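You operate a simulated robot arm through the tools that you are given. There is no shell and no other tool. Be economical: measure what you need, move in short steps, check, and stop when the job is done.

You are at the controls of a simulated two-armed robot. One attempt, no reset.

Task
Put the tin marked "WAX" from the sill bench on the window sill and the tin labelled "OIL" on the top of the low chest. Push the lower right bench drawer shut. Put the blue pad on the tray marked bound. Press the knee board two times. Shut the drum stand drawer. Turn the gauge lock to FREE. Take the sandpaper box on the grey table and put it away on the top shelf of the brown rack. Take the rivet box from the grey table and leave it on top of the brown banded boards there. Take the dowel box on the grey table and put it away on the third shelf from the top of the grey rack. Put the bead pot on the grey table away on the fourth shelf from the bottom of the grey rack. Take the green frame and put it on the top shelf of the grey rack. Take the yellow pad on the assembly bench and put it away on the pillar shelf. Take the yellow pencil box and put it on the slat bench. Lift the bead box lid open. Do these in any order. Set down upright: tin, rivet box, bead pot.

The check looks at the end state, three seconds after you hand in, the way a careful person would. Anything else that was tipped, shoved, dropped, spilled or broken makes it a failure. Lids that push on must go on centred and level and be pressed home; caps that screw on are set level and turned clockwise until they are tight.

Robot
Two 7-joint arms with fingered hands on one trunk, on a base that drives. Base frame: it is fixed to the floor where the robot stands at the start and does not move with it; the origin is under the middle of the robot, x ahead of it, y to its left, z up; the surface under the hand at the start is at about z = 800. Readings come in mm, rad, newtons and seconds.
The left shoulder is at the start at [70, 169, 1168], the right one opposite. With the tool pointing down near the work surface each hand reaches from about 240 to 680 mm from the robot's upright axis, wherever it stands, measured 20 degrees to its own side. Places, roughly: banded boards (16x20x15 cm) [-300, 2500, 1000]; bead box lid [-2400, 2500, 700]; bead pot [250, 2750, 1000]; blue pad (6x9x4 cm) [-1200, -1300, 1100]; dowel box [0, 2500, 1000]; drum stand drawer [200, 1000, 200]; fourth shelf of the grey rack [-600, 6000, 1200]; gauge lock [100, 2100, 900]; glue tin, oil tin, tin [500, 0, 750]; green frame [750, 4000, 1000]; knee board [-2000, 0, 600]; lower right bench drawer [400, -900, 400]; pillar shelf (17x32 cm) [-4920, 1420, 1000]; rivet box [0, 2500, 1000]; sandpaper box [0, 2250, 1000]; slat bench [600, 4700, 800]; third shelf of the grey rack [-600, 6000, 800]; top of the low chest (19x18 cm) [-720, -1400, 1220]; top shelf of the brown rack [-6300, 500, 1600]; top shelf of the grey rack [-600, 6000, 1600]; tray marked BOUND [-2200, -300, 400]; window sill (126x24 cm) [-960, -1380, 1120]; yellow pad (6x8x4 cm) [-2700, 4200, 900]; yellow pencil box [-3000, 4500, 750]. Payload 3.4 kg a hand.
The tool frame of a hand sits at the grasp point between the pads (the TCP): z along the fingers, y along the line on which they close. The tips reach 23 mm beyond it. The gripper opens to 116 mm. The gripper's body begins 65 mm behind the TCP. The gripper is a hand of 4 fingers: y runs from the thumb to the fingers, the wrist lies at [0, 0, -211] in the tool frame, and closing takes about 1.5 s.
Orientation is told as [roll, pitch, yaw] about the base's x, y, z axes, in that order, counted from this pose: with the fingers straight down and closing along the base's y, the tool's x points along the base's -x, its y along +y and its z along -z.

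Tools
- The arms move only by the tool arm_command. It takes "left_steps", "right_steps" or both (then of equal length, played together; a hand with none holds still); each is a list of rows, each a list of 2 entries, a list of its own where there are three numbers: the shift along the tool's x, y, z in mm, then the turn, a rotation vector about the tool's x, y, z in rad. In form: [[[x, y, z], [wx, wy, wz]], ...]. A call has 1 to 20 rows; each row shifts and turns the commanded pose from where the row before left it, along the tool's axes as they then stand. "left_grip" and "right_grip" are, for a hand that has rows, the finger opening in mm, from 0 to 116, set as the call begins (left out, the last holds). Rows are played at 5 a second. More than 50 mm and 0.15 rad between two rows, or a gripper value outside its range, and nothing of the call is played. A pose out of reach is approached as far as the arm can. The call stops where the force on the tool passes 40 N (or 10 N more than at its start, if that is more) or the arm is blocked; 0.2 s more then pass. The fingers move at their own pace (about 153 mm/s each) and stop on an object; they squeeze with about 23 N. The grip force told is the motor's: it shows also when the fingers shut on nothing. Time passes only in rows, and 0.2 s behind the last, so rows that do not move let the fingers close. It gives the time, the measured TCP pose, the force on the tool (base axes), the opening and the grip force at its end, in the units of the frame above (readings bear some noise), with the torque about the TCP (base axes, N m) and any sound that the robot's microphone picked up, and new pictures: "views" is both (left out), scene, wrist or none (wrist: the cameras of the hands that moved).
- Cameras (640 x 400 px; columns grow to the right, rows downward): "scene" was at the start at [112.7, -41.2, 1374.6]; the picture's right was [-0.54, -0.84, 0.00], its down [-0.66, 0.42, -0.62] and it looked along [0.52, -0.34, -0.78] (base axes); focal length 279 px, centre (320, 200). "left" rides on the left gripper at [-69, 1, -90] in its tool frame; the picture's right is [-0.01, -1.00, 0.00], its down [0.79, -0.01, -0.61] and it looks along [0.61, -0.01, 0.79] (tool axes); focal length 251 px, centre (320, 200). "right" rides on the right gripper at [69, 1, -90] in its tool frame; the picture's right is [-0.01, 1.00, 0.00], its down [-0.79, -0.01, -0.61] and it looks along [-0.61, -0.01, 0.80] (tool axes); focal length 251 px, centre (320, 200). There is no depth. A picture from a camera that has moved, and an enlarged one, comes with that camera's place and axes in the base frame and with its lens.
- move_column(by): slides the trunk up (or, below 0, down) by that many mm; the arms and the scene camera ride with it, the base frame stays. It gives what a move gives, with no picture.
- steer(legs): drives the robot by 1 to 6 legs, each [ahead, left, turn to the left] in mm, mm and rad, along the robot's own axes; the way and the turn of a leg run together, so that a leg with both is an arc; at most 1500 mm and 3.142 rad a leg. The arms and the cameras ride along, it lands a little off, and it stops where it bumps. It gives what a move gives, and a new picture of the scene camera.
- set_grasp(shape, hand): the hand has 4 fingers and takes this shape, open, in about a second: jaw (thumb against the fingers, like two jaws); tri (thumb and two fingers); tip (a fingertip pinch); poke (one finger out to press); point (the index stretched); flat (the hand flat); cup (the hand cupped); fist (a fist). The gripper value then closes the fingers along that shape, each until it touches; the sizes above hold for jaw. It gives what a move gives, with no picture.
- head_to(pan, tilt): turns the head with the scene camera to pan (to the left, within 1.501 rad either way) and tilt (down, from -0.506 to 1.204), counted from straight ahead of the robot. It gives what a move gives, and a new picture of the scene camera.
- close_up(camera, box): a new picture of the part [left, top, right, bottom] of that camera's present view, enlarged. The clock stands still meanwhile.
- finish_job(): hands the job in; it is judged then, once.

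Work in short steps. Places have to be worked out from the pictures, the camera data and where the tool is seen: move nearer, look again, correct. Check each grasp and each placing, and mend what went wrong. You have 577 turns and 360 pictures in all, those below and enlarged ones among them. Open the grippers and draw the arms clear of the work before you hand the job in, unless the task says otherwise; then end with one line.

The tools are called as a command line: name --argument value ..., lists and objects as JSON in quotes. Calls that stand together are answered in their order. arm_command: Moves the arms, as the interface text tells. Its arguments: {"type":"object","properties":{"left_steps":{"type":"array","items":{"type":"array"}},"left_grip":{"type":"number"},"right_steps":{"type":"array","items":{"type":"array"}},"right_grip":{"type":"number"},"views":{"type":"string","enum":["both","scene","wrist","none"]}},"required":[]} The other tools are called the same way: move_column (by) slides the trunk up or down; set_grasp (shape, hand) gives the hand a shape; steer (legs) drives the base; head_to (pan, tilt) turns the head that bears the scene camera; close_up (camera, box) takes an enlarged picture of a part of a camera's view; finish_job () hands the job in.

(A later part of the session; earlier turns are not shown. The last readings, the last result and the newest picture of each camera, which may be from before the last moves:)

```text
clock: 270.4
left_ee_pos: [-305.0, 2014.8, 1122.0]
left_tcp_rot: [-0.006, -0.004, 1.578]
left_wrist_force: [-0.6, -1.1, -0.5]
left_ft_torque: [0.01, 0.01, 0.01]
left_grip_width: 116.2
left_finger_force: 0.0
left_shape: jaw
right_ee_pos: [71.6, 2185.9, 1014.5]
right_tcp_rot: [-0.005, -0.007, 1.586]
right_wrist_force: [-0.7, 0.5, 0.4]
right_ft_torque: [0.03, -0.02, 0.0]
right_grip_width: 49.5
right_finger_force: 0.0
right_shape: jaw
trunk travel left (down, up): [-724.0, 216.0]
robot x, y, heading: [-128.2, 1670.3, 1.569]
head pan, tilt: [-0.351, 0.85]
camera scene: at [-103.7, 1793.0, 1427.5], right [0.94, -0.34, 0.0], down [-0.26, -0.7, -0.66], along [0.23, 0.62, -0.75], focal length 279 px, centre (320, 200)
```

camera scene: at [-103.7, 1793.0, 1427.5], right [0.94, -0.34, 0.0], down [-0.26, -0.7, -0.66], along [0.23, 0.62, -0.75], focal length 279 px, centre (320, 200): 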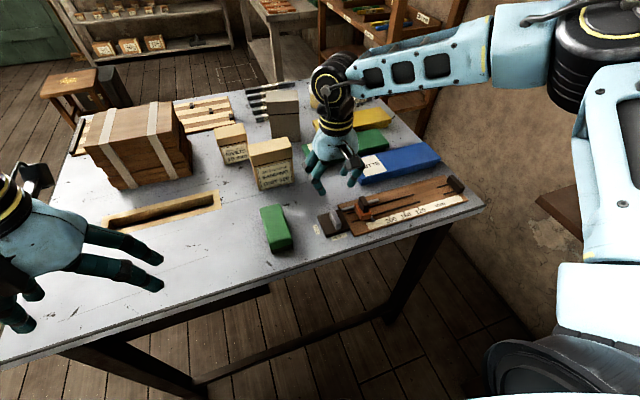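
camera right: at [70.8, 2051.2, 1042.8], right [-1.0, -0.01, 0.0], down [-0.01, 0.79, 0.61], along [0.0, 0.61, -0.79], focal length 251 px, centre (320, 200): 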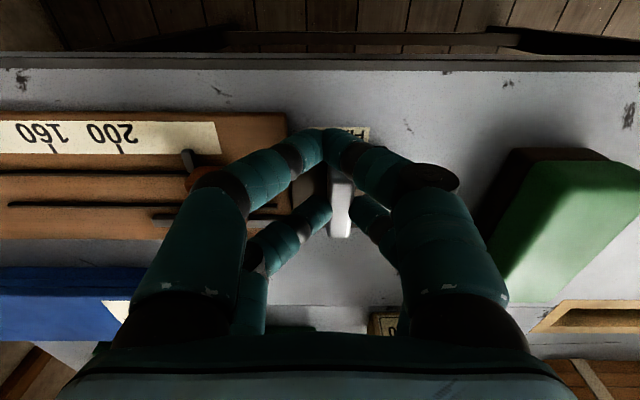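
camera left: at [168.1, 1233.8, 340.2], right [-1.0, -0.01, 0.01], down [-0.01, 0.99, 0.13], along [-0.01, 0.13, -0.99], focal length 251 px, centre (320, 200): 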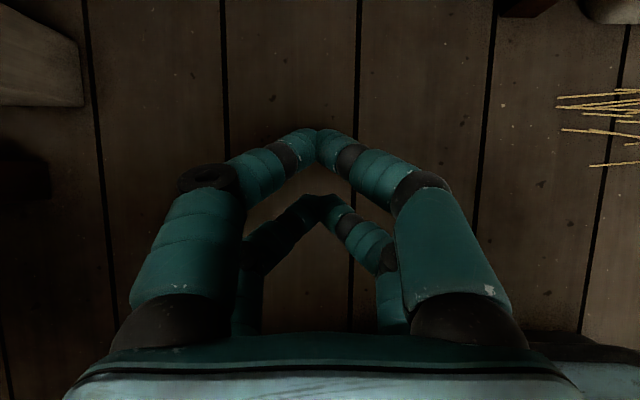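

I'll move to (61,2130), descend to z 943 and look before closing.

arm_command --right_steps '[[[28, 5, 0], [0, 0, 0]], [[28, 6, 0], [0, 0, 0]], [[0, 0, 30], [0, 0, 0]], [[0, 0, 30], [0, 0, 0]], [[0, 0, 11], [0, 0, 0]]]' --right_grip 50 --views "wrist"

```text
clock: 271.6
left_ee_pos: [-305.5, 2016.6, 1121.4]
left_tcp_rot: [-0.006, -0.001, 1.578]
left_wrist_force: [-0.1, -0.6, -0.7]
left_ft_torque: [-0.01, 0.0, 0.02]
left_grip_width: 115.9
left_finger_force: 0.1
left_shape: jaw
right_ee_pos: [61.0, 2133.1, 942.9]
right_tcp_rot: [-0.006, -0.005, 1.585]
right_wrist_force: [0.8, 0.0, -0.1]
right_ft_torque: [0.02, 0.0, -0.03]
right_grip_width: 49.9
right_finger_force: 0.0
right_shape: jaw
trunk travel left (down, up): [-724.0, 216.0]
robot x, y, heading: [-127.7, 1667.4, 1.578]
head pan, tilt: [-0.351, 0.85]
camera right: at [61.7, 2064.9, 1032.8], right [-1.0, -0.01, 0.0], down [-0.01, 0.79, 0.61], along [0.0, 0.61, -0.79], focal length 251 px, centre (320, 200)
```

right: 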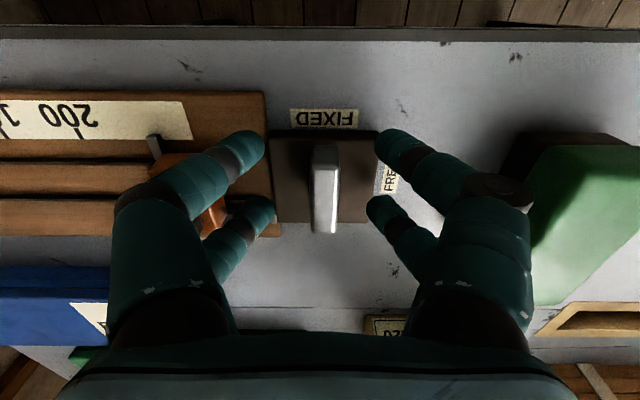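

The bar sits between the finger pairs. I'll nudge 6 mm forward, lower 5 mm and close.

arm_command --right_steps '[[[-6, 0, 5], [0, 0, 0]]]' --right_grip 50 --views "none"

arm_command --right_steps '[[[0, 0, 0], [0, 0, 0]], [[0, 0, 0], [0, 0, 0]], [[0, 0, 0], [0, 0, 0]], [[0, 0, 0], [0, 0, 0]]]' --right_grip 0 --views "wrist"

```text
clock: 272.0
left_ee_pos: [-305.9, 2016.4, 1121.5]
left_tcp_rot: [-0.005, -0.001, 1.577]
left_wrist_force: [-0.9, -0.8, -0.2]
left_ft_torque: [0.05, 0.03, 0.03]
left_grip_width: 115.8
left_finger_force: 0.0
left_shape: jaw
right_ee_pos: [61.5, 2138.0, 938.1]
right_tcp_rot: [-0.005, -0.001, 1.586]
right_wrist_force: [0.0, 0.0, -0.7]
right_ft_torque: [0.01, -0.02, -0.01]
right_grip_width: 49.7
right_finger_force: 0.1
right_shape: jaw
trunk travel left (down, up): [-724.0, 216.0]
robot x, y, heading: [-126.8, 1669.2, 1.578]
head pan, tilt: [-0.351, 0.85]
```

```text
clock: 273.0
left_ee_pos: [-305.8, 2017.3, 1121.5]
left_tcp_rot: [-0.005, -0.002, 1.578]
left_wrist_force: [-0.2, -0.9, 0.1]
left_ft_torque: [0.01, -0.02, -0.02]
left_grip_width: 115.9
left_finger_force: 0.1
left_shape: jaw
right_ee_pos: [61.9, 2137.6, 937.8]
right_tcp_rot: [-0.005, -0.004, 1.584]
right_wrist_force: [0.5, -1.6, -4.1]
right_ft_torque: [-0.01, -0.01, 0.01]
right_grip_width: 6.9
right_finger_force: 22.9
right_shape: jaw
trunk travel left (down, up): [-724.0, 216.0]
robot x, y, heading: [-129.4, 1672.4, 1.573]
head pan, tilt: [-0.351, 0.85]
camera right: at [61.4, 2071.3, 1027.4], right [-1.0, 0.0, 0.0], down [-0.01, 0.79, 0.61], along [0.0, 0.61, -0.79], focal length 251 px, centre (320, 200)
```

right: 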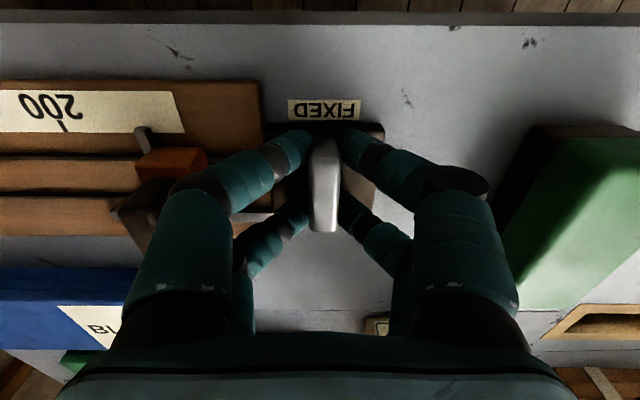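

All fingers grip the bar. I'll turn clockwise (from above) in small increments, checking torque.

arm_command --right_steps '[[[0, 0, 0], [0, 0, 0.1]], [[0, 0, 0], [0, 0, 0.1]], [[0, 0, 0], [0, 0, 0.1]], [[0, 0, 0], [0, 0, 0.1]]]' --views "wrist"

```text
clock: 274.0
left_ee_pos: [-309.0, 2017.1, 1120.8]
left_tcp_rot: [-0.01, -0.001, 1.579]
left_wrist_force: [-0.4, 0.3, 0.5]
left_ft_torque: [0.02, -0.04, 0.02]
left_grip_width: 115.8
left_finger_force: 0.2
left_shape: jaw
right_ee_pos: [57.4, 2139.2, 938.3]
right_tcp_rot: [-0.007, -0.004, 1.184]
right_wrist_force: [-12.2, -4.8, -7.8]
right_ft_torque: [-0.1, 0.22, 0.08]
right_grip_width: 6.6
right_finger_force: 23.0
right_shape: jaw
trunk travel left (down, up): [-724.0, 216.0]
robot x, y, heading: [-129.7, 1667.8, 1.573]
head pan, tilt: [-0.351, 0.85]
camera right: at [31.9, 2076.5, 1027.4], right [-0.92, 0.39, 0.0], down [0.3, 0.73, 0.61], along [0.24, 0.56, -0.79], focal length 251 px, centre (320, 200)
```

right: 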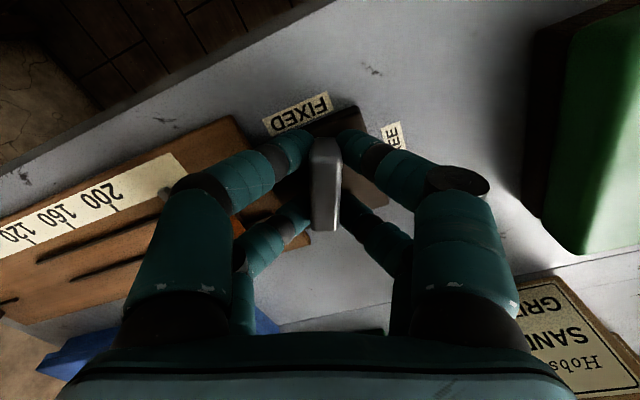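

The bar turns with the hand, and the side force shows the pivot is about 18 mm behind. I'll add a matching arc and continue turning.

arm_command --right_steps '[[[0.5, 6, 0], [0, 0, 0.1]], [[0, 1.8, 0], [0, 0, 0.1]], [[0, 1.8, 0], [0, 0, 0.1]], [[0, 1.8, 0], [0, 0, 0.1]], [[0, 1.8, 0], [0, 0, 0.1]], [[0, 1.8, 0], [0, 0, 0.1]]]' --views "wrist"

```text
clock: 274.7
left_ee_pos: [-306.7, 2017.0, 1122.1]
left_tcp_rot: [-0.006, -0.002, 1.579]
left_wrist_force: [0.5, 0.6, 0.6]
left_ft_torque: [0.02, 0.02, -0.02]
left_grip_width: 115.9
left_finger_force: 0.1
left_shape: jaw
right_ee_pos: [57.9, 2140.3, 937.0]
right_tcp_rot: [-0.004, 0.014, 1.007]
right_wrist_force: [-8.5, -12.7, -2.7]
right_ft_torque: [-0.09, 0.07, 0.03]
right_grip_width: 6.1
right_finger_force: 23.2
right_shape: jaw
right hand out of reach, approached as far as the arm can: row 2, 3
trunk travel left (down, up): [-724.0, 216.0]
robot x, y, heading: [-130.9, 1666.5, 1.571]
head pan, tilt: [-0.351, 0.85]
stopped in row 3 (right hand): the force on the tool passed its limit at 53 N (the readings are from after the stop); the commanded pose is now the measured one
camera right: at [21.3, 2084.8, 1029.1], right [-0.84, 0.54, 0.0], down [0.43, 0.68, 0.59], along [0.32, 0.5, -0.8], focal length 251 px, centre (320, 200)
```

right: 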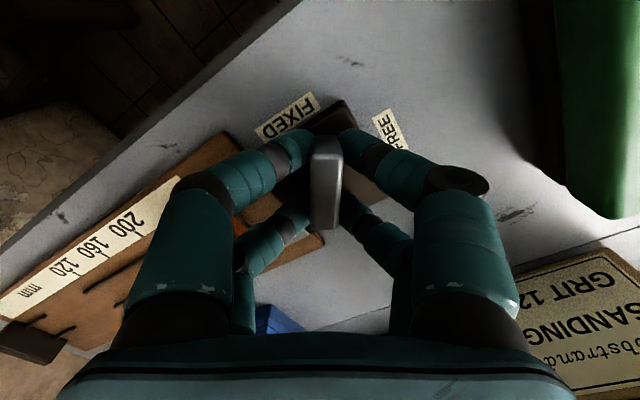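

The right arm reaches a joint limit here with the bar turned about 33°. I'll release, lift and square the hand, then push the bar's end round with closed fingers instead.

arm_command --right_steps '[[[0, 0, 0], [0, 0, 0]], [[0, 0, 0], [0, 0, 0]], [[0, 0, 0], [0, 0, 0]], [[0, 0, -30], [0, 0, 0]], [[0, 0, -30], [0, 0, 0]], [[0, 0, -10], [0, 0, -0.145]], [[0, 0, 0], [0, 0, -0.145]], [[0, 0, 0], [0, 0, -0.145]], [[0, 0, 0], [0, 0, -0.145]], [[30, 0, 0], [0, 0, 0]], [[30, 0, 0], [0, 0, 0]]]' --right_grip 50 --views "wrist"

close_up --camera "scene" --box '[260, 150, 420, 250]'

```text
clock: 277.1
left_ee_pos: [-305.3, 2015.3, 1121.3]
left_tcp_rot: [-0.005, -0.004, 1.578]
left_wrist_force: [0.3, 0.7, -0.1]
left_ft_torque: [0.06, -0.02, 0.01]
left_grip_width: 115.7
left_finger_force: 0.0
left_shape: jaw
right_ee_pos: [61.5, 2081.4, 1010.0]
right_tcp_rot: [0.005, 0.011, 1.59]
right_wrist_force: [-0.6, 0.5, 0.6]
right_ft_torque: [0.0, 0.01, 0.03]
right_grip_width: 49.5
right_finger_force: 0.1
right_shape: jaw
trunk travel left (down, up): [-724.0, 216.0]
robot x, y, heading: [-130.9, 1671.9, 1.573]
head pan, tilt: [-0.351, 0.85]
camera right: at [63.4, 2015.2, 1099.9], right [-1.0, -0.01, 0.01], down [0.0, 0.8, 0.6], along [-0.01, 0.6, -0.8], focal length 251 px, centre (320, 200)
```

right: 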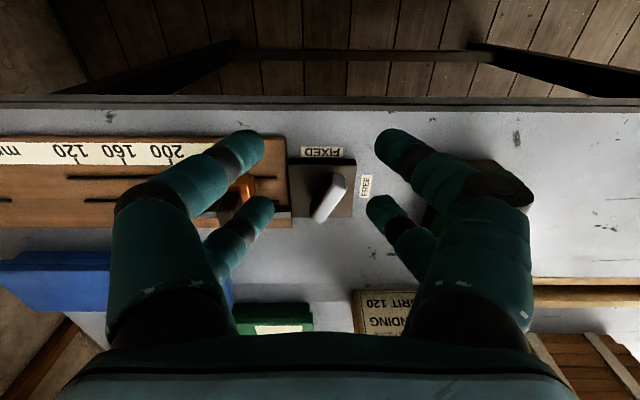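

```text
4.00 times, centred on (340, 200) of scene
camera zoom: at [-103.7, 1794.4, 1427.3], right [0.94, -0.34, 0.0], down [-0.26, -0.71, -0.66], along [0.23, 0.62, -0.75], focal length 1114 px, centre (240, 200)
```

zoom: 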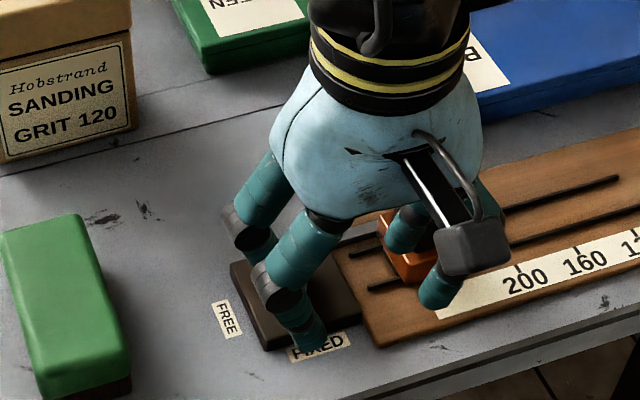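

The bar now runs from (63,2150) to (47,2111), pivoting at its back end. I'll close the fingers, lower them to the right of its front end and sweep along the arc to FREE.

arm_command --right_steps '[[[-4, -7, 0], [0, 0, 0]], [[0, 0, 0], [0, 0, 0]], [[0, 0, 0], [0, 0, 0]], [[0, 0, 30], [0, 0, 0]], [[0, 0, 30], [0, 0, 0]], [[0, 0, 10], [0, 0, 0]]]' --right_grip 0 --views "wrist"

```text
clock: 278.5
left_ee_pos: [-306.4, 2015.7, 1121.3]
left_tcp_rot: [-0.005, 0.0, 1.577]
left_wrist_force: [0.2, 0.8, -0.3]
left_ft_torque: [0.02, -0.01, 0.02]
left_grip_width: 116.1
left_finger_force: 0.0
left_shape: jaw
right_ee_pos: [68.0, 2084.4, 939.0]
right_tcp_rot: [0.005, 0.012, 1.587]
right_wrist_force: [0.1, -0.5, -0.1]
right_ft_torque: [0.01, 0.0, -0.01]
right_grip_width: 0.0
right_finger_force: 23.0
right_shape: jaw
trunk travel left (down, up): [-724.0, 216.0]
robot x, y, heading: [-133.3, 1674.2, 1.569]
head pan, tilt: [-0.351, 0.85]
camera right: at [68.3, 2018.3, 1029.3], right [-1.0, -0.01, 0.0], down [0.0, 0.8, 0.6], along [-0.01, 0.6, -0.8], focal length 251 px, centre (320, 200)
```

right: 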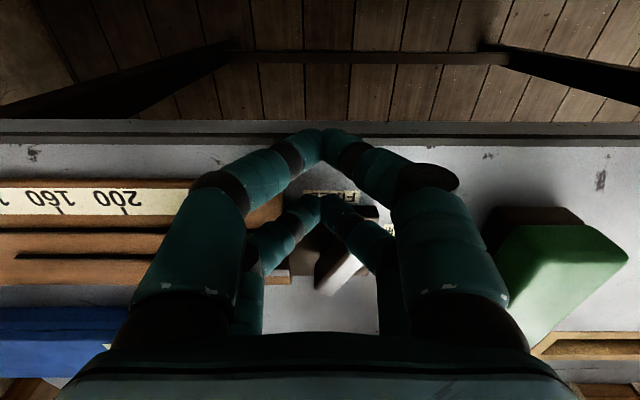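

The fingertips are on the right side of the bar's front end. I'll sweep it along the arc now.

arm_command --right_steps '[[[-3.5, 7.2, 0], [0, 0, 0]], [[-1.5, 9.5, 0], [0, 0, 0]], [[-3.6, 8.9, 0], [0, 0, 0]], [[-5.8, 7.6, 0], [0, 0, 0]]]' --views "wrist"

```text
clock: 279.5
left_ee_pos: [-305.2, 2017.6, 1121.6]
left_tcp_rot: [-0.006, -0.001, 1.579]
left_wrist_force: [0.6, 0.0, 0.4]
left_ft_torque: [-0.04, 0.01, -0.03]
left_grip_width: 115.9
left_finger_force: 0.1
left_shape: jaw
right_ee_pos: [33.8, 2100.3, 938.7]
right_tcp_rot: [0.005, 0.013, 1.585]
right_wrist_force: [-0.4, -0.8, 0.3]
right_ft_torque: [-0.01, 0.02, -0.01]
right_grip_width: 0.2
right_finger_force: 22.7
right_shape: jaw
trunk travel left (down, up): [-724.0, 216.0]
robot x, y, heading: [-127.1, 1670.8, 1.571]
head pan, tilt: [-0.351, 0.85]
camera right: at [34.2, 2033.4, 1028.7], right [-1.0, -0.01, 0.01], down [0.0, 0.8, 0.6], along [-0.01, 0.6, -0.8], focal length 251 px, centre (320, 200)
```

right: 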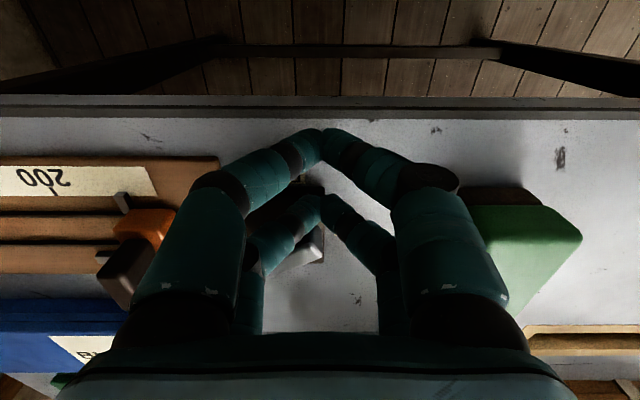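

It's turning freely. I'll continue the arc, finishing with a push in +y until it stops.

arm_command --right_steps '[[[-5.9, 5, 0], [0, 0, 0]], [[-5.7, 3.2, 0], [0, 0, 0]], [[-4, 0, 0], [0, 0, 0]], [[-4, 0, 0], [0, 0, 0]], [[-3, 0, 0], [0, 0, 0]], [[-3, 0, 0], [0, 0, 0]]]' --views "wrist"

```text
clock: 281.0
left_ee_pos: [-305.7, 2011.9, 1124.0]
left_tcp_rot: [-0.007, -0.007, 1.576]
left_wrist_force: [0.2, 0.7, -0.7]
left_ft_torque: [-0.04, 0.0, -0.01]
left_grip_width: 115.8
left_finger_force: 0.1
left_shape: jaw
right_ee_pos: [25.3, 2113.6, 938.7]
right_tcp_rot: [0.002, 0.023, 1.585]
right_wrist_force: [0.3, -25.6, 7.2]
right_ft_torque: [0.14, -0.12, -0.4]
right_grip_width: 0.1
right_finger_force: 23.2
right_shape: jaw
trunk travel left (down, up): [-724.0, 216.0]
robot x, y, heading: [-129.3, 1669.7, 1.569]
head pan, tilt: [-0.351, 0.85]
stopped in row 6 (right hand): the force on the tool passed its limit at 42 N (the readings are from after the stop); the commanded pose is now the measured one
camera right: at [26.7, 2050.0, 1029.3], right [-1.0, -0.01, 0.0], down [0.0, 0.81, 0.59], along [-0.01, 0.59, -0.81], focal length 251 px, centre (320, 200)
```

right: 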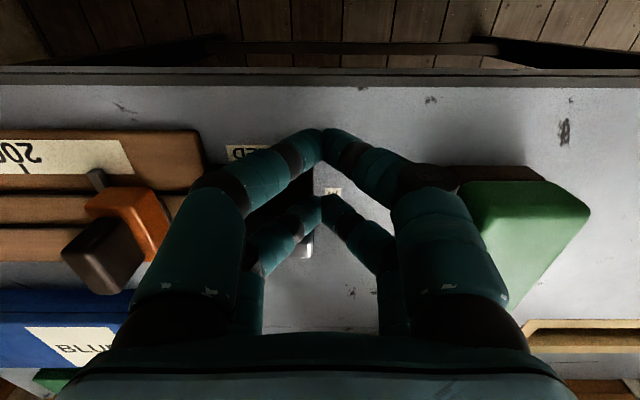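

Stopped against something firm at 42 N. I'll lift back clear and look at the knob.

arm_command --right_steps '[[[8, 0, 0], [0, 0, 0]], [[20, 0, -30], [0, 0, 0]], [[30, 0, -30], [0, 0, 0]], [[0, -40, -20], [0, 0, 0]], [[0, -40, 0], [0, 0, 0]], [[0, -40, 0], [0, 0, 0]]]' --views "none"

close_up --camera "scene" --box '[260, 150, 420, 250]'

```text
clock: 282.4
left_ee_pos: [-305.8, 2014.9, 1123.2]
left_tcp_rot: [-0.005, 0.0, 1.577]
left_wrist_force: [0.2, 0.1, 1.1]
left_ft_torque: [-0.03, 0.02, -0.01]
left_grip_width: 115.8
left_finger_force: 0.0
left_shape: jaw
right_ee_pos: [149.1, 2068.8, 1019.0]
right_tcp_rot: [0.006, 0.02, 1.586]
right_wrist_force: [-0.5, 0.2, -0.7]
right_ft_torque: [-0.02, 0.02, -0.01]
right_grip_width: 0.0
right_finger_force: 22.8
right_shape: jaw
trunk travel left (down, up): [-724.0, 216.0]
robot x, y, heading: [-129.2, 1673.2, 1.571]
head pan, tilt: [-0.351, 0.85]
```

```text
4.00 times, centred on (340, 200) of scene
camera zoom: at [-102.6, 1794.4, 1427.2], right [0.94, -0.34, 0.0], down [-0.26, -0.71, -0.66], along [0.23, 0.62, -0.75], focal length 1114 px, centre (240, 200)
```

zoom: 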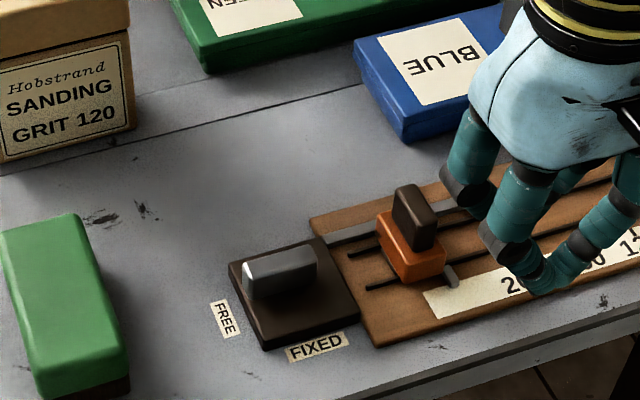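

The knob now points to FREE. Rivets, dowel box and pot are best reached from the table's far side, so I'll back off and drive round the left end.

steer --legs '[[-120, 0, 0], [0, 1050, 0], [1500, 0, 0]]'

head_to --pan -0.9 --tilt 0.5

```text
clock: 295.5
left_ee_pos: [-1336.2, 3376.4, 1122.9]
left_tcp_rot: [-0.006, -0.002, 1.581]
left_wrist_force: [0.0, 0.0, -1.3]
left_ft_torque: [-0.04, 0.0, 0.01]
left_grip_width: 115.8
left_finger_force: 0.1
left_shape: jaw
right_ee_pos: [-881.0, 3430.9, 1019.0]
right_tcp_rot: [0.003, 0.02, 1.59]
right_wrist_force: [0.8, -0.2, 0.4]
right_ft_torque: [-0.01, -0.03, -0.01]
right_grip_width: 0.0
right_finger_force: 23.6
right_shape: jaw
trunk travel left (down, up): [-724.0, 216.0]
robot x, y, heading: [-1161.1, 3031.2, 1.571]
head pan, tilt: [-0.351, 0.85]
camera scene: at [-1132.6, 3156.4, 1427.2], right [0.94, -0.34, 0.0], down [-0.26, -0.71, -0.66], along [0.22, 0.62, -0.75], focal length 279 px, centre (320, 200)
```

scene: 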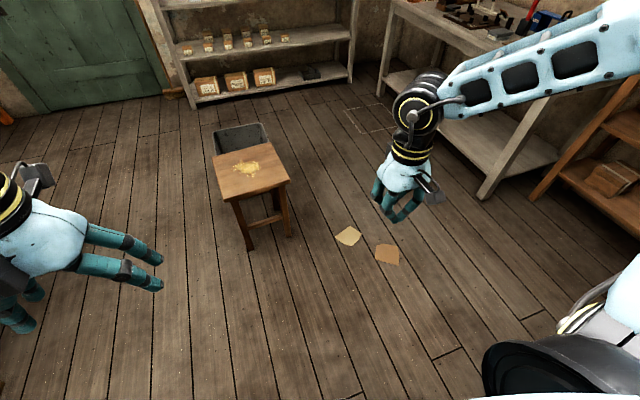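

```text
clock: 296.5
left_ee_pos: [-1334.3, 3377.5, 1122.9]
left_tcp_rot: [-0.005, -0.002, 1.581]
left_wrist_force: [0.6, 0.7, -0.5]
left_ft_torque: [-0.01, -0.01, -0.03]
left_grip_width: 115.6
left_finger_force: 0.0
left_shape: jaw
right_ee_pos: [-881.1, 3431.9, 1019.4]
right_tcp_rot: [0.003, 0.019, 1.59]
right_wrist_force: [1.1, -0.3, 0.6]
right_ft_torque: [0.01, 0.01, 0.0]
right_grip_width: 0.2
right_finger_force: 22.6
right_shape: jaw
trunk travel left (down, up): [-724.0, 216.0]
robot x, y, heading: [-1157.9, 3032.6, 1.575]
head pan, tilt: [-0.901, 0.499]
camera scene: at [-1088.2, 3140.0, 1457.1], right [0.62, -0.78, 0.0], down [-0.37, -0.3, -0.88], along [0.69, 0.55, -0.48], focal length 279 px, centre (320, 200)
```

scene: 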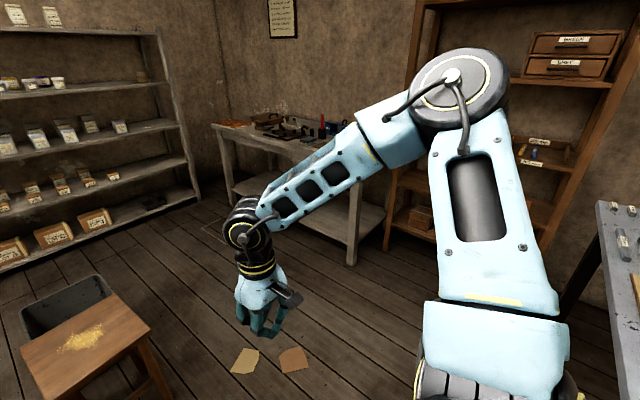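

Space behind the table is free. I'll go on a bit, turn around and strafe along the table's far side.

steer --legs '[[200, 0, 0], [0, 0, -1.571], [0, 0, -1.571], [0, 900, 0]]'

head_to --pan 0.1 --tilt 0.65

```text
clock: 310.1
left_ee_pos: [-100.0, 2865.9, 1122.3]
left_tcp_rot: [-0.003, -0.002, -1.58]
left_wrist_force: [1.3, 0.3, -0.3]
left_ft_torque: [-0.03, -0.02, 0.01]
left_grip_width: 115.9
left_finger_force: 0.1
left_shape: jaw
right_ee_pos: [-554.3, 2820.1, 1018.8]
right_tcp_rot: [0.003, 0.017, -1.57]
right_wrist_force: [0.2, -0.1, 0.0]
right_ft_torque: [-0.02, 0.02, -0.02]
right_grip_width: 0.2
right_finger_force: 23.4
right_shape: jaw
trunk travel left (down, up): [-724.0, 216.0]
robot x, y, heading: [-273.4, 3211.5, -1.578]
head pan, tilt: [-0.901, 0.499]
camera scene: at [-345.5, 3107.5, 1457.1], right [-0.61, 0.79, 0.0], down [0.38, 0.29, -0.88], along [-0.7, -0.54, -0.48], focal length 279 px, centre (320, 200)
```

scene: 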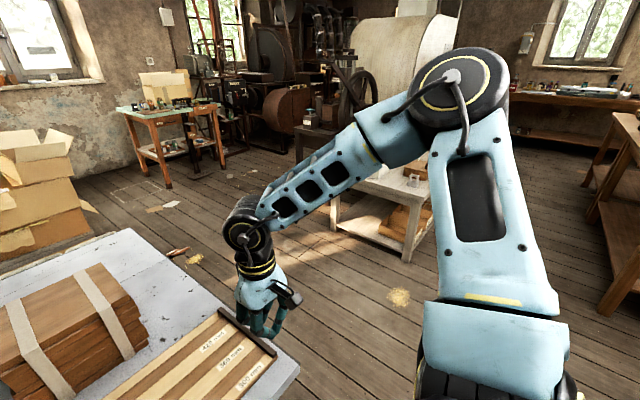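

```text
clock: 311.4
left_ee_pos: [-98.9, 2864.7, 1121.2]
left_tcp_rot: [-0.006, -0.003, -1.579]
left_wrist_force: [0.6, 0.7, -0.1]
left_ft_torque: [0.01, 0.01, 0.0]
left_grip_width: 115.9
left_finger_force: 0.0
left_shape: jaw
right_ee_pos: [-553.6, 2818.8, 1018.7]
right_tcp_rot: [0.003, 0.019, -1.572]
right_wrist_force: [-2.0, 0.0, 0.0]
right_ft_torque: [0.0, 0.01, -0.01]
right_grip_width: 0.0
right_finger_force: 23.0
right_shape: jaw
trunk travel left (down, up): [-724.0, 216.0]
robot x, y, heading: [-272.1, 3211.8, -1.585]
head pan, tilt: [0.099, 0.649]
camera scene: at [-265.5, 3076.4, 1443.8], right [-1.0, -0.08, 0.0], down [-0.05, 0.6, -0.8], along [0.07, -0.79, -0.6], focal length 279 px, centre (320, 200)
```

scene: 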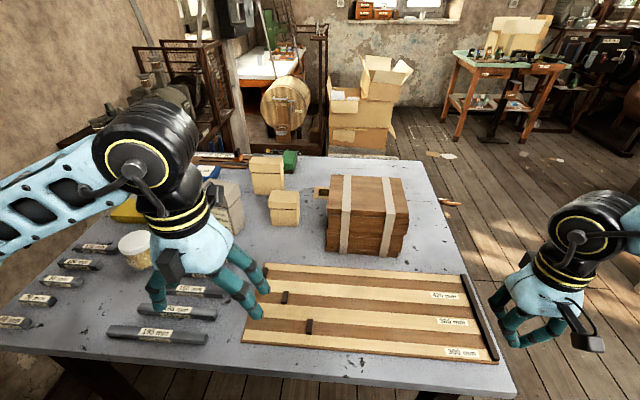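

From here I see the rivets box, dowel box (grey), sanding box and banded boards. I'll edge closer and bring the left hand forward with a tilt above the rivets box.

steer --legs '[[90, 0, 0.01]]'

arm_command --left_steps '[[[-43, 0, 0], [0, 0, 0]], [[-43, 0, 0], [0, 0, 0]], [[-43, 0, 0], [0, 0, 0]], [[-43, 2, 0], [0, -0.12, 0]], [[-30, 2, 0], [0, -0.12, 0]], [[0, 0, 0], [0, -0.12, 0]], [[0, 0, 0], [0, -0.12, 0]], [[0, 0, 0], [0, -0.12, 0]]]' --views "both"

```text
clock: 312.4
left_ee_pos: [-96.6, 2780.0, 1121.6]
left_tcp_rot: [-0.005, -0.003, -1.57]
left_wrist_force: [-0.2, 0.4, 0.7]
left_ft_torque: [0.01, 0.0, 0.01]
left_grip_width: 116.1
left_finger_force: 0.1
left_shape: jaw
right_ee_pos: [-552.2, 2729.4, 1019.9]
right_tcp_rot: [0.002, 0.02, -1.56]
right_wrist_force: [1.1, -0.8, -0.2]
right_ft_torque: [0.02, 0.0, 0.02]
right_grip_width: 0.1
right_finger_force: 22.8
right_shape: jaw
trunk travel left (down, up): [-724.0, 216.0]
robot x, y, heading: [-273.3, 3122.8, -1.574]
head pan, tilt: [0.099, 0.649]
camera scene: at [-265.1, 2989.5, 1444.0], right [-1.0, -0.09, 0.0], down [-0.06, 0.6, -0.8], along [0.08, -0.79, -0.6], focal length 279 px, centre (320, 200)
```

scene: 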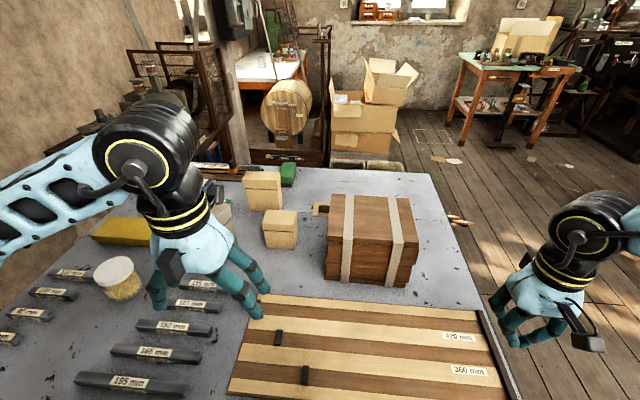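

```text
clock: 314.2
left_ee_pos: [-92.2, 2576.0, 1127.3]
left_tcp_rot: [-0.007, -0.604, -1.566]
left_wrist_force: [-0.1, 0.7, 0.1]
left_ft_torque: [0.02, 0.01, 0.01]
left_grip_width: 115.9
left_finger_force: 0.0
left_shape: jaw
right_ee_pos: [-551.9, 2729.1, 1017.8]
right_tcp_rot: [0.004, 0.018, -1.56]
right_wrist_force: [0.5, -0.4, 0.1]
right_ft_torque: [-0.02, -0.02, 0.03]
right_grip_width: 0.0
right_finger_force: 23.0
right_shape: jaw
trunk travel left (down, up): [-724.0, 216.0]
robot x, y, heading: [-270.1, 3125.1, -1.58]
head pan, tilt: [0.099, 0.649]
camera scene: at [-264.7, 2988.1, 1443.8], right [-1.0, -0.09, 0.0], down [-0.06, 0.6, -0.8], along [0.08, -0.79, -0.6], focal length 279 px, centre (320, 200)
camera left: at [-90.8, 2571.3, 1238.3], right [-1.0, -0.01, 0.01], down [-0.01, 1.0, 0.05], along [-0.01, 0.05, -1.0], focal length 251 px, centre (320, 200)
```

scene: 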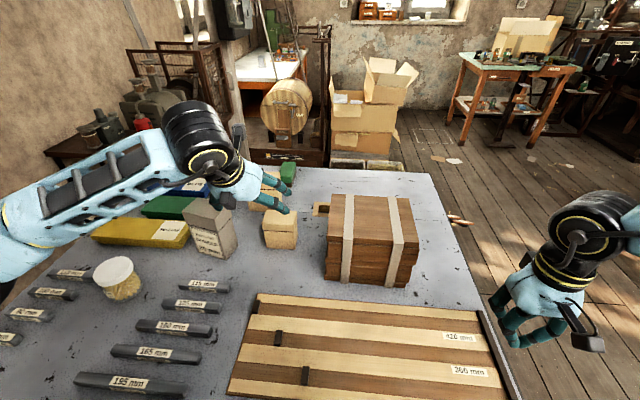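
left: 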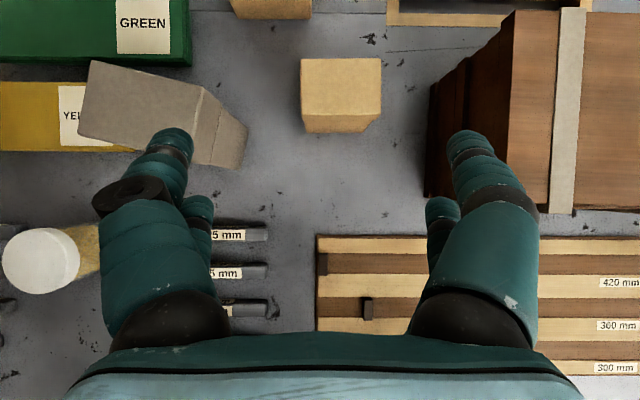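

The wrist view puts the rivets box centre at (-112,2470), 80 x 58 mm. I'll move over it, descend to z 950 and close.

arm_command --left_steps '[[[-29, -7, 20], [0, 0, 0]], [[-29, -7, 20], [0, 0, 0]], [[-29.5, -6, 20], [0, 0, 0]], [[20, 0, 29], [0, 0, 0]], [[20, 0, 29], [0, 0, 0]], [[20, 0, 29], [0, 0, 0]]]' --left_grip 116 --views "wrist"

```text
clock: 315.6
left_ee_pos: [-113.5, 2470.4, 1020.5]
left_tcp_rot: [-0.007, -0.602, -1.564]
left_wrist_force: [-0.1, 0.4, -0.7]
left_ft_torque: [-0.02, -0.02, 0.03]
left_grip_width: 115.9
left_finger_force: 0.1
left_shape: jaw
right_ee_pos: [-551.4, 2728.7, 1018.8]
right_tcp_rot: [0.003, 0.021, -1.56]
right_wrist_force: [0.0, 0.4, 0.2]
right_ft_torque: [-0.02, -0.02, 0.0]
right_grip_width: 0.0
right_finger_force: 23.0
right_shape: jaw
trunk travel left (down, up): [-724.0, 216.0]
robot x, y, heading: [-270.6, 3121.5, -1.575]
head pan, tilt: [0.099, 0.649]
camera left: at [-112.6, 2464.5, 1132.1], right [-1.0, -0.01, 0.01], down [-0.01, 1.0, 0.05], along [-0.01, 0.05, -1.0], focal length 251 px, centre (320, 200)
```

left: 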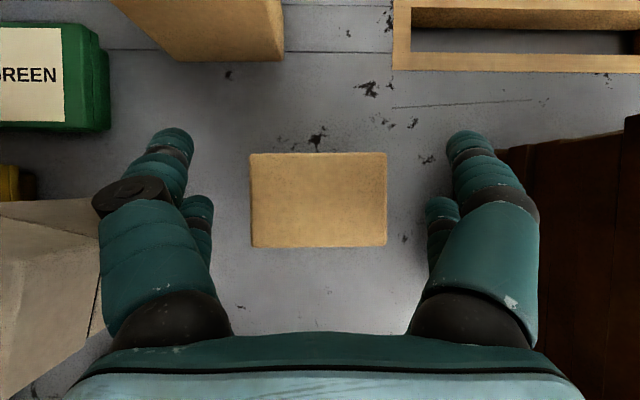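

It's well centred, with clearance to the dowel box and boards. I'll descend 70 mm and close.

arm_command --left_steps '[[[13.2, 0, 19.2], [0, 0, 0]], [[13.2, 0, 19.2], [0, 0, 0]], [[13.2, 0, 19.2], [0, 0, 0]]]' --views "none"

arm_command --left_steps '[[[0, 0, 0], [0, 0, 0]], [[0, 0, 0], [0, 0, 0]], [[0, 0, 0], [0, 0, 0]], [[0, 0, 0], [0, 0, 0]], [[0, 0, 0], [0, 0, 0]]]' --left_grip 0 --views "wrist"

```text
clock: 316.4
left_ee_pos: [-114.2, 2470.2, 950.8]
left_tcp_rot: [-0.007, -0.604, -1.566]
left_wrist_force: [-0.1, -0.8, 2.1]
left_ft_torque: [0.08, -0.01, 0.02]
left_grip_width: 115.9
left_finger_force: 0.0
left_shape: jaw
right_ee_pos: [-551.3, 2728.9, 1019.0]
right_tcp_rot: [0.004, 0.018, -1.56]
right_wrist_force: [0.0, 0.0, 0.5]
right_ft_torque: [0.0, 0.04, 0.02]
right_grip_width: 0.0
right_finger_force: 22.7
right_shape: jaw
trunk travel left (down, up): [-724.0, 216.0]
robot x, y, heading: [-273.6, 3127.4, -1.573]
head pan, tilt: [0.099, 0.649]
```

```text
clock: 317.6
left_ee_pos: [-114.3, 2470.1, 950.1]
left_tcp_rot: [-0.007, -0.601, -1.567]
left_wrist_force: [2.8, 0.1, 2.9]
left_ft_torque: [0.1, -0.06, -0.01]
left_grip_width: 81.5
left_finger_force: 23.2
left_shape: jaw
right_ee_pos: [-551.6, 2729.1, 1020.0]
right_tcp_rot: [0.005, 0.019, -1.559]
right_wrist_force: [0.4, -1.3, 0.0]
right_ft_torque: [-0.01, -0.01, 0.03]
right_grip_width: 0.2
right_finger_force: 23.6
right_shape: jaw
trunk travel left (down, up): [-724.0, 216.0]
robot x, y, heading: [-271.1, 3123.1, -1.575]
head pan, tilt: [0.099, 0.649]
camera left: at [-112.4, 2465.4, 1062.0], right [-1.0, -0.01, 0.01], down [-0.01, 1.0, 0.05], along [-0.01, 0.05, -1.0], focal length 251 px, centre (320, 200)
```

left: 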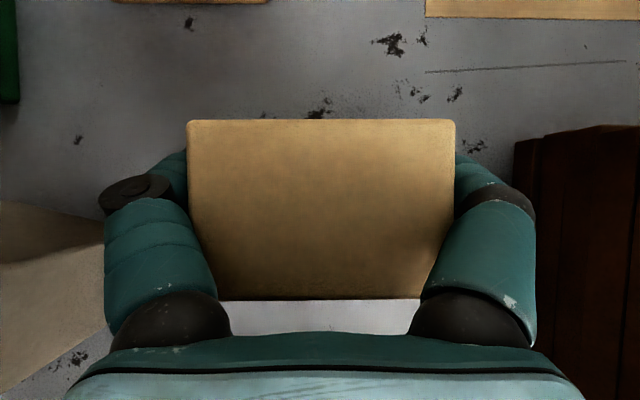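

Gripped at 81 mm. I'll lift 180 mm and move over the banded boards.

arm_command --left_steps '[[[-25.4, 0, -37], [0, 0, 0]], [[-25.4, 0, -37], [0, 0, 0]], [[-25.4, 0, -37], [0, 0, 0]], [[-25.4, 0, -37], [0, 0, 0]], [[9, -38, -6.2], [0, 0, 0]], [[9, -38, -6.2], [0, 0, 0]], [[9, -38, -6.2], [0, 0, 0]], [[9, -38, -6.2], [0, 0, 0]], [[9, -38, -6.2], [0, 0, 0]], [[9, -38, -6.2], [0, 0, 0]]]' --views "both"

```text
clock: 319.9
left_ee_pos: [-343.5, 2538.1, 1130.3]
left_tcp_rot: [-0.006, -0.602, -1.566]
left_wrist_force: [-0.2, 0.8, -3.9]
left_ft_torque: [-0.02, -0.04, 0.03]
left_grip_width: 81.4
left_finger_force: 23.0
left_shape: jaw
right_ee_pos: [-552.2, 2727.9, 1019.1]
right_tcp_rot: [0.005, 0.02, -1.56]
right_wrist_force: [0.0, 0.1, -0.3]
right_ft_torque: [-0.04, 0.0, -0.01]
right_grip_width: 0.1
right_finger_force: 22.7
right_shape: jaw
trunk travel left (down, up): [-724.0, 216.0]
robot x, y, heading: [-274.7, 3125.2, -1.579]
head pan, tilt: [0.099, 0.649]
camera scene: at [-267.5, 2987.6, 1443.7], right [-1.0, -0.09, 0.0], down [-0.06, 0.6, -0.8], along [0.08, -0.79, -0.6], focal length 279 px, centre (320, 200)
camera left: at [-341.7, 2532.4, 1241.8], right [-1.0, -0.01, 0.01], down [-0.01, 1.0, 0.05], along [-0.01, 0.05, -1.0], focal length 251 px, centre (320, 200)
```

scene: 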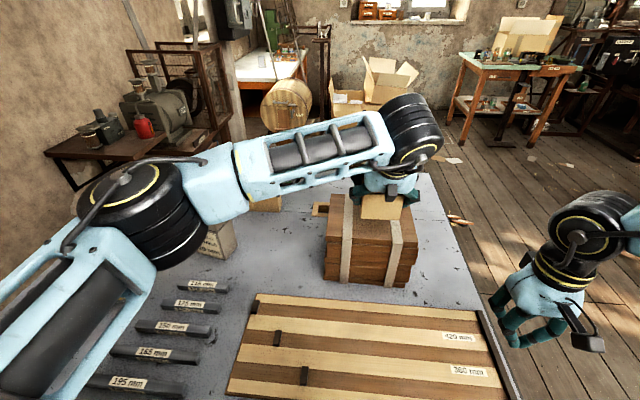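
left: 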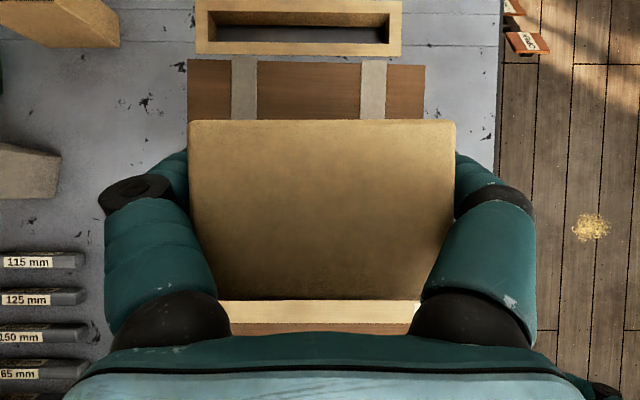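

The boards' centre is about (-330,2508), top near z 1035. I'll centre over it and lower to contact.

arm_command --left_steps '[[[-25, 13, 17], [0, 0, 0]], [[8.5, 0, 12.4], [0, 0, 0]], [[8.5, 0, 12.4], [0, 0, 0]]]' --views "wrist"

arm_command --left_steps '[[[1.1, 0, 1.65], [0, 0, 0]], [[1.1, 0, 1.65], [0, 0, 0]], [[1.1, 0, 1.65], [0, 0, 0]], [[1.1, 0, 1.65], [0, 0, 0]]]' --views "none"

```text
clock: 320.6
left_ee_pos: [-326.0, 2506.6, 1099.1]
left_tcp_rot: [-0.007, -0.603, -1.566]
left_wrist_force: [0.4, -0.2, -4.2]
left_ft_torque: [-0.03, 0.01, 0.0]
left_grip_width: 81.5
left_finger_force: 22.8
left_shape: jaw
right_ee_pos: [-551.2, 2728.7, 1018.4]
right_tcp_rot: [0.005, 0.021, -1.56]
right_wrist_force: [-0.6, 0.2, 1.1]
right_ft_torque: [0.02, 0.01, 0.01]
right_grip_width: 0.1
right_finger_force: 22.7
right_shape: jaw
trunk travel left (down, up): [-724.0, 216.0]
robot x, y, heading: [-271.2, 3123.5, -1.582]
head pan, tilt: [0.099, 0.649]
camera left: at [-325.9, 2501.5, 1211.7], right [-1.0, -0.01, 0.01], down [-0.01, 1.0, 0.05], along [-0.01, 0.05, -1.0], focal length 251 px, centre (320, 200)
```

left: 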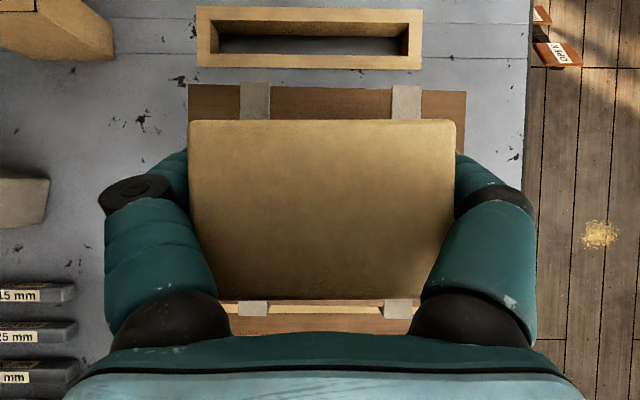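

```text
clock: 321.6
left_ee_pos: [-328.4, 2506.4, 1095.0]
left_tcp_rot: [-0.007, -0.603, -1.566]
left_wrist_force: [-0.8, -3.1, 8.8]
left_ft_torque: [0.16, -0.08, -0.03]
left_grip_width: 81.2
left_finger_force: 22.8
left_shape: jaw
right_ee_pos: [-551.2, 2729.9, 1018.7]
right_tcp_rot: [0.005, 0.019, -1.559]
right_wrist_force: [0.3, -0.8, 0.0]
right_ft_torque: [-0.01, 0.03, 0.0]
right_grip_width: 0.0
right_finger_force: 22.7
right_shape: jaw
trunk travel left (down, up): [-724.0, 216.0]
robot x, y, heading: [-272.4, 3127.0, -1.577]
head pan, tilt: [0.099, 0.649]
```

Contact made. I'll open, then lift straight up and back.

arm_command --left_steps '[[[0, 0, 0], [0, 0, 0]], [[0, 0, 0], [0, 0, 0]], [[0, 0, 0], [0, 0, 0]], [[0, 0, 0], [0, 0, 0]]]' --left_grip 116 --views "none"

arm_command --left_steps '[[[-11.3, 0, -16.5], [0, 0, 0]], [[-22.6, 0, -33], [0, 0, 0]], [[-22.6, 0, -33], [0, 0, 0]], [[-11.3, 0, -16.5], [0, 0, 0]]]' --views "both"

```text
clock: 322.6
left_ee_pos: [-327.8, 2506.0, 1093.3]
left_tcp_rot: [-0.008, -0.603, -1.564]
left_wrist_force: [-0.8, -1.0, 6.1]
left_ft_torque: [0.13, 0.06, 0.04]
left_grip_width: 115.9
left_finger_force: 0.2
left_shape: jaw
right_ee_pos: [-551.9, 2729.4, 1019.1]
right_tcp_rot: [0.002, 0.018, -1.559]
right_wrist_force: [0.4, 0.2, -0.1]
right_ft_torque: [0.01, -0.04, -0.01]
right_grip_width: 0.1
right_finger_force: 23.3
right_shape: jaw
trunk travel left (down, up): [-724.0, 216.0]
robot x, y, heading: [-266.1, 3124.1, -1.581]
head pan, tilt: [0.099, 0.649]
```

```text
clock: 323.6
left_ee_pos: [-328.4, 2508.7, 1213.4]
left_tcp_rot: [-0.006, -0.601, -1.567]
left_wrist_force: [-0.3, -0.1, -0.2]
left_ft_torque: [0.01, 0.0, -0.01]
left_grip_width: 115.9
left_finger_force: 0.0
left_shape: jaw
right_ee_pos: [-552.1, 2729.3, 1018.1]
right_tcp_rot: [0.005, 0.02, -1.561]
right_wrist_force: [0.4, -0.1, -0.7]
right_ft_torque: [0.02, 0.01, -0.03]
right_grip_width: 0.1
right_finger_force: 22.9
right_shape: jaw
trunk travel left (down, up): [-724.0, 216.0]
robot x, y, heading: [-273.4, 3124.4, -1.573]
head pan, tilt: [0.099, 0.649]
camera scene: at [-265.5, 2987.9, 1443.7], right [-1.0, -0.09, 0.0], down [-0.06, 0.6, -0.8], along [0.08, -0.79, -0.6], focal length 279 px, centre (320, 200)
camera left: at [-326.9, 2502.6, 1325.7], right [-1.0, -0.01, 0.01], down [-0.01, 1.0, 0.05], along [-0.01, 0.05, -1.0], focal length 251 px, centre (320, 200)
```

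scene: 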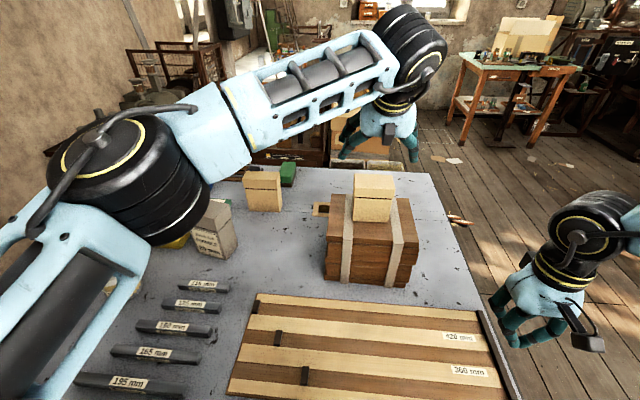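
left: 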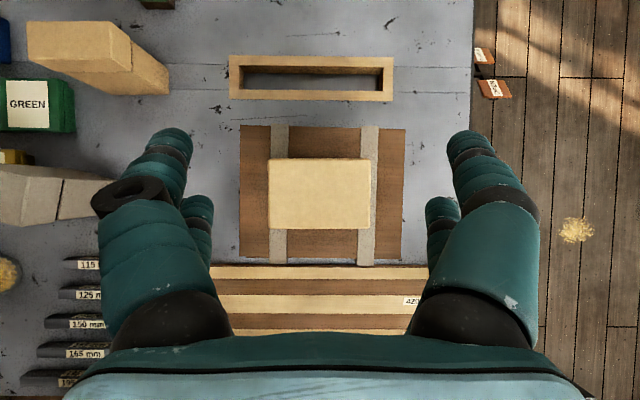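

The rivets box stands on the boards. Next I'll strafe left so both the dowel box (right hand) and the bead pot (left hand) are in reach.

steer --legs '[[0, 385, 0]]'

arm_command --left_steps '[[[30, 30, -20], [0, 0.1, 0]], [[30, 30, -20], [0, 0.1, 0]], [[30, 30, 0], [0, 0.1, 0]], [[30, 20, 0], [0, 0.1, 0]], [[30, 0, 0], [0, 0.1, 0]], [[30, 0, 0], [0, 0.1, 0]]]' --right_steps '[[[0, 0, -30], [0, 0, 0]], [[0, 0, -30], [0, 0, 0]], [[0, 20, -30], [0, 0, 0]], [[0, 20, 0], [0, 0, 0]], [[0, 20, 0], [0, 0, 0]], [[0, 20, 0], [0, 0, 0]]]' --right_grip 116 --views "scene"

```text
clock: 326.1
left_ee_pos: [52.0, 2507.1, 1214.1]
left_tcp_rot: [-0.005, -0.603, -1.566]
left_wrist_force: [-0.4, 0.1, 0.4]
left_ft_torque: [0.03, 0.03, 0.0]
left_grip_width: 115.9
left_finger_force: 0.0
left_shape: jaw
right_ee_pos: [-173.7, 2726.4, 1018.2]
right_tcp_rot: [0.006, 0.019, -1.559]
right_wrist_force: [-0.1, -0.2, -0.8]
right_ft_torque: [-0.01, -0.01, 0.0]
right_grip_width: 0.0
right_finger_force: 22.7
right_shape: jaw
trunk travel left (down, up): [-724.0, 216.0]
robot x, y, heading: [106.3, 3123.7, -1.577]
head pan, tilt: [0.099, 0.649]
camera scene: at [112.9, 2986.2, 1443.7], right [-1.0, -0.1, 0.0], down [-0.06, 0.6, -0.8], along [0.08, -0.79, -0.6], focal length 279 px, centre (320, 200)
```

scene: 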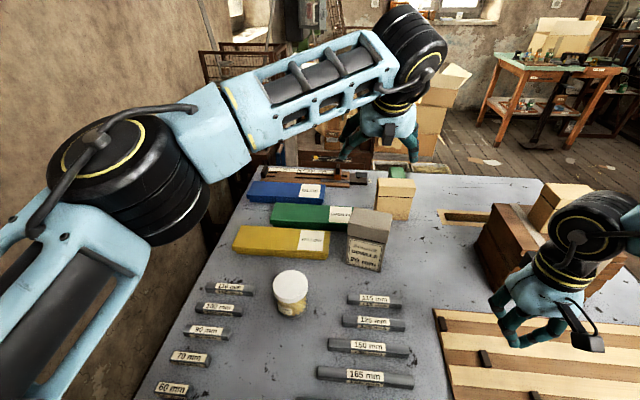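

```text
clock: 327.4
left_ee_pos: [163.8, 2693.4, 1187.0]
left_tcp_rot: [-0.006, 0.001, -1.567]
left_wrist_force: [0.3, 0.0, 0.0]
left_ft_torque: [0.01, 0.03, -0.01]
left_grip_width: 115.7
left_finger_force: 0.1
left_shape: jaw
right_ee_pos: [-89.9, 2727.1, 1108.9]
right_tcp_rot: [0.002, 0.02, -1.559]
right_wrist_force: [-0.6, 0.1, 0.3]
right_ft_torque: [-0.01, 0.0, -0.05]
right_grip_width: 115.9
right_finger_force: 0.1
right_shape: jaw
trunk travel left (down, up): [-724.0, 216.0]
robot x, y, heading: [105.6, 3119.7, -1.578]
head pan, tilt: [0.099, 0.649]
camera scene: at [115.2, 2986.0, 1443.7], right [-1.0, -0.1, 0.0], down [-0.06, 0.6, -0.8], along [0.08, -0.79, -0.6], focal length 279 px, centre (320, 200)
```

scene: 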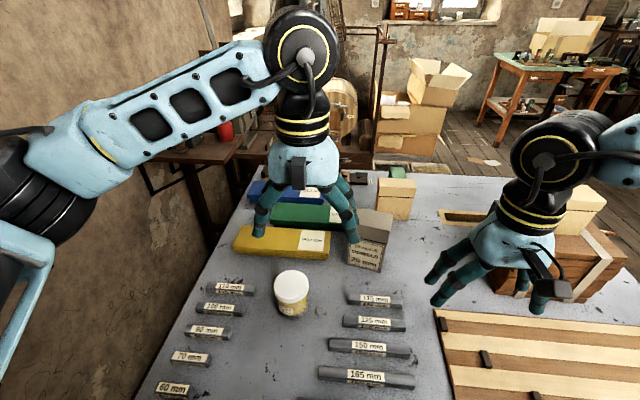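

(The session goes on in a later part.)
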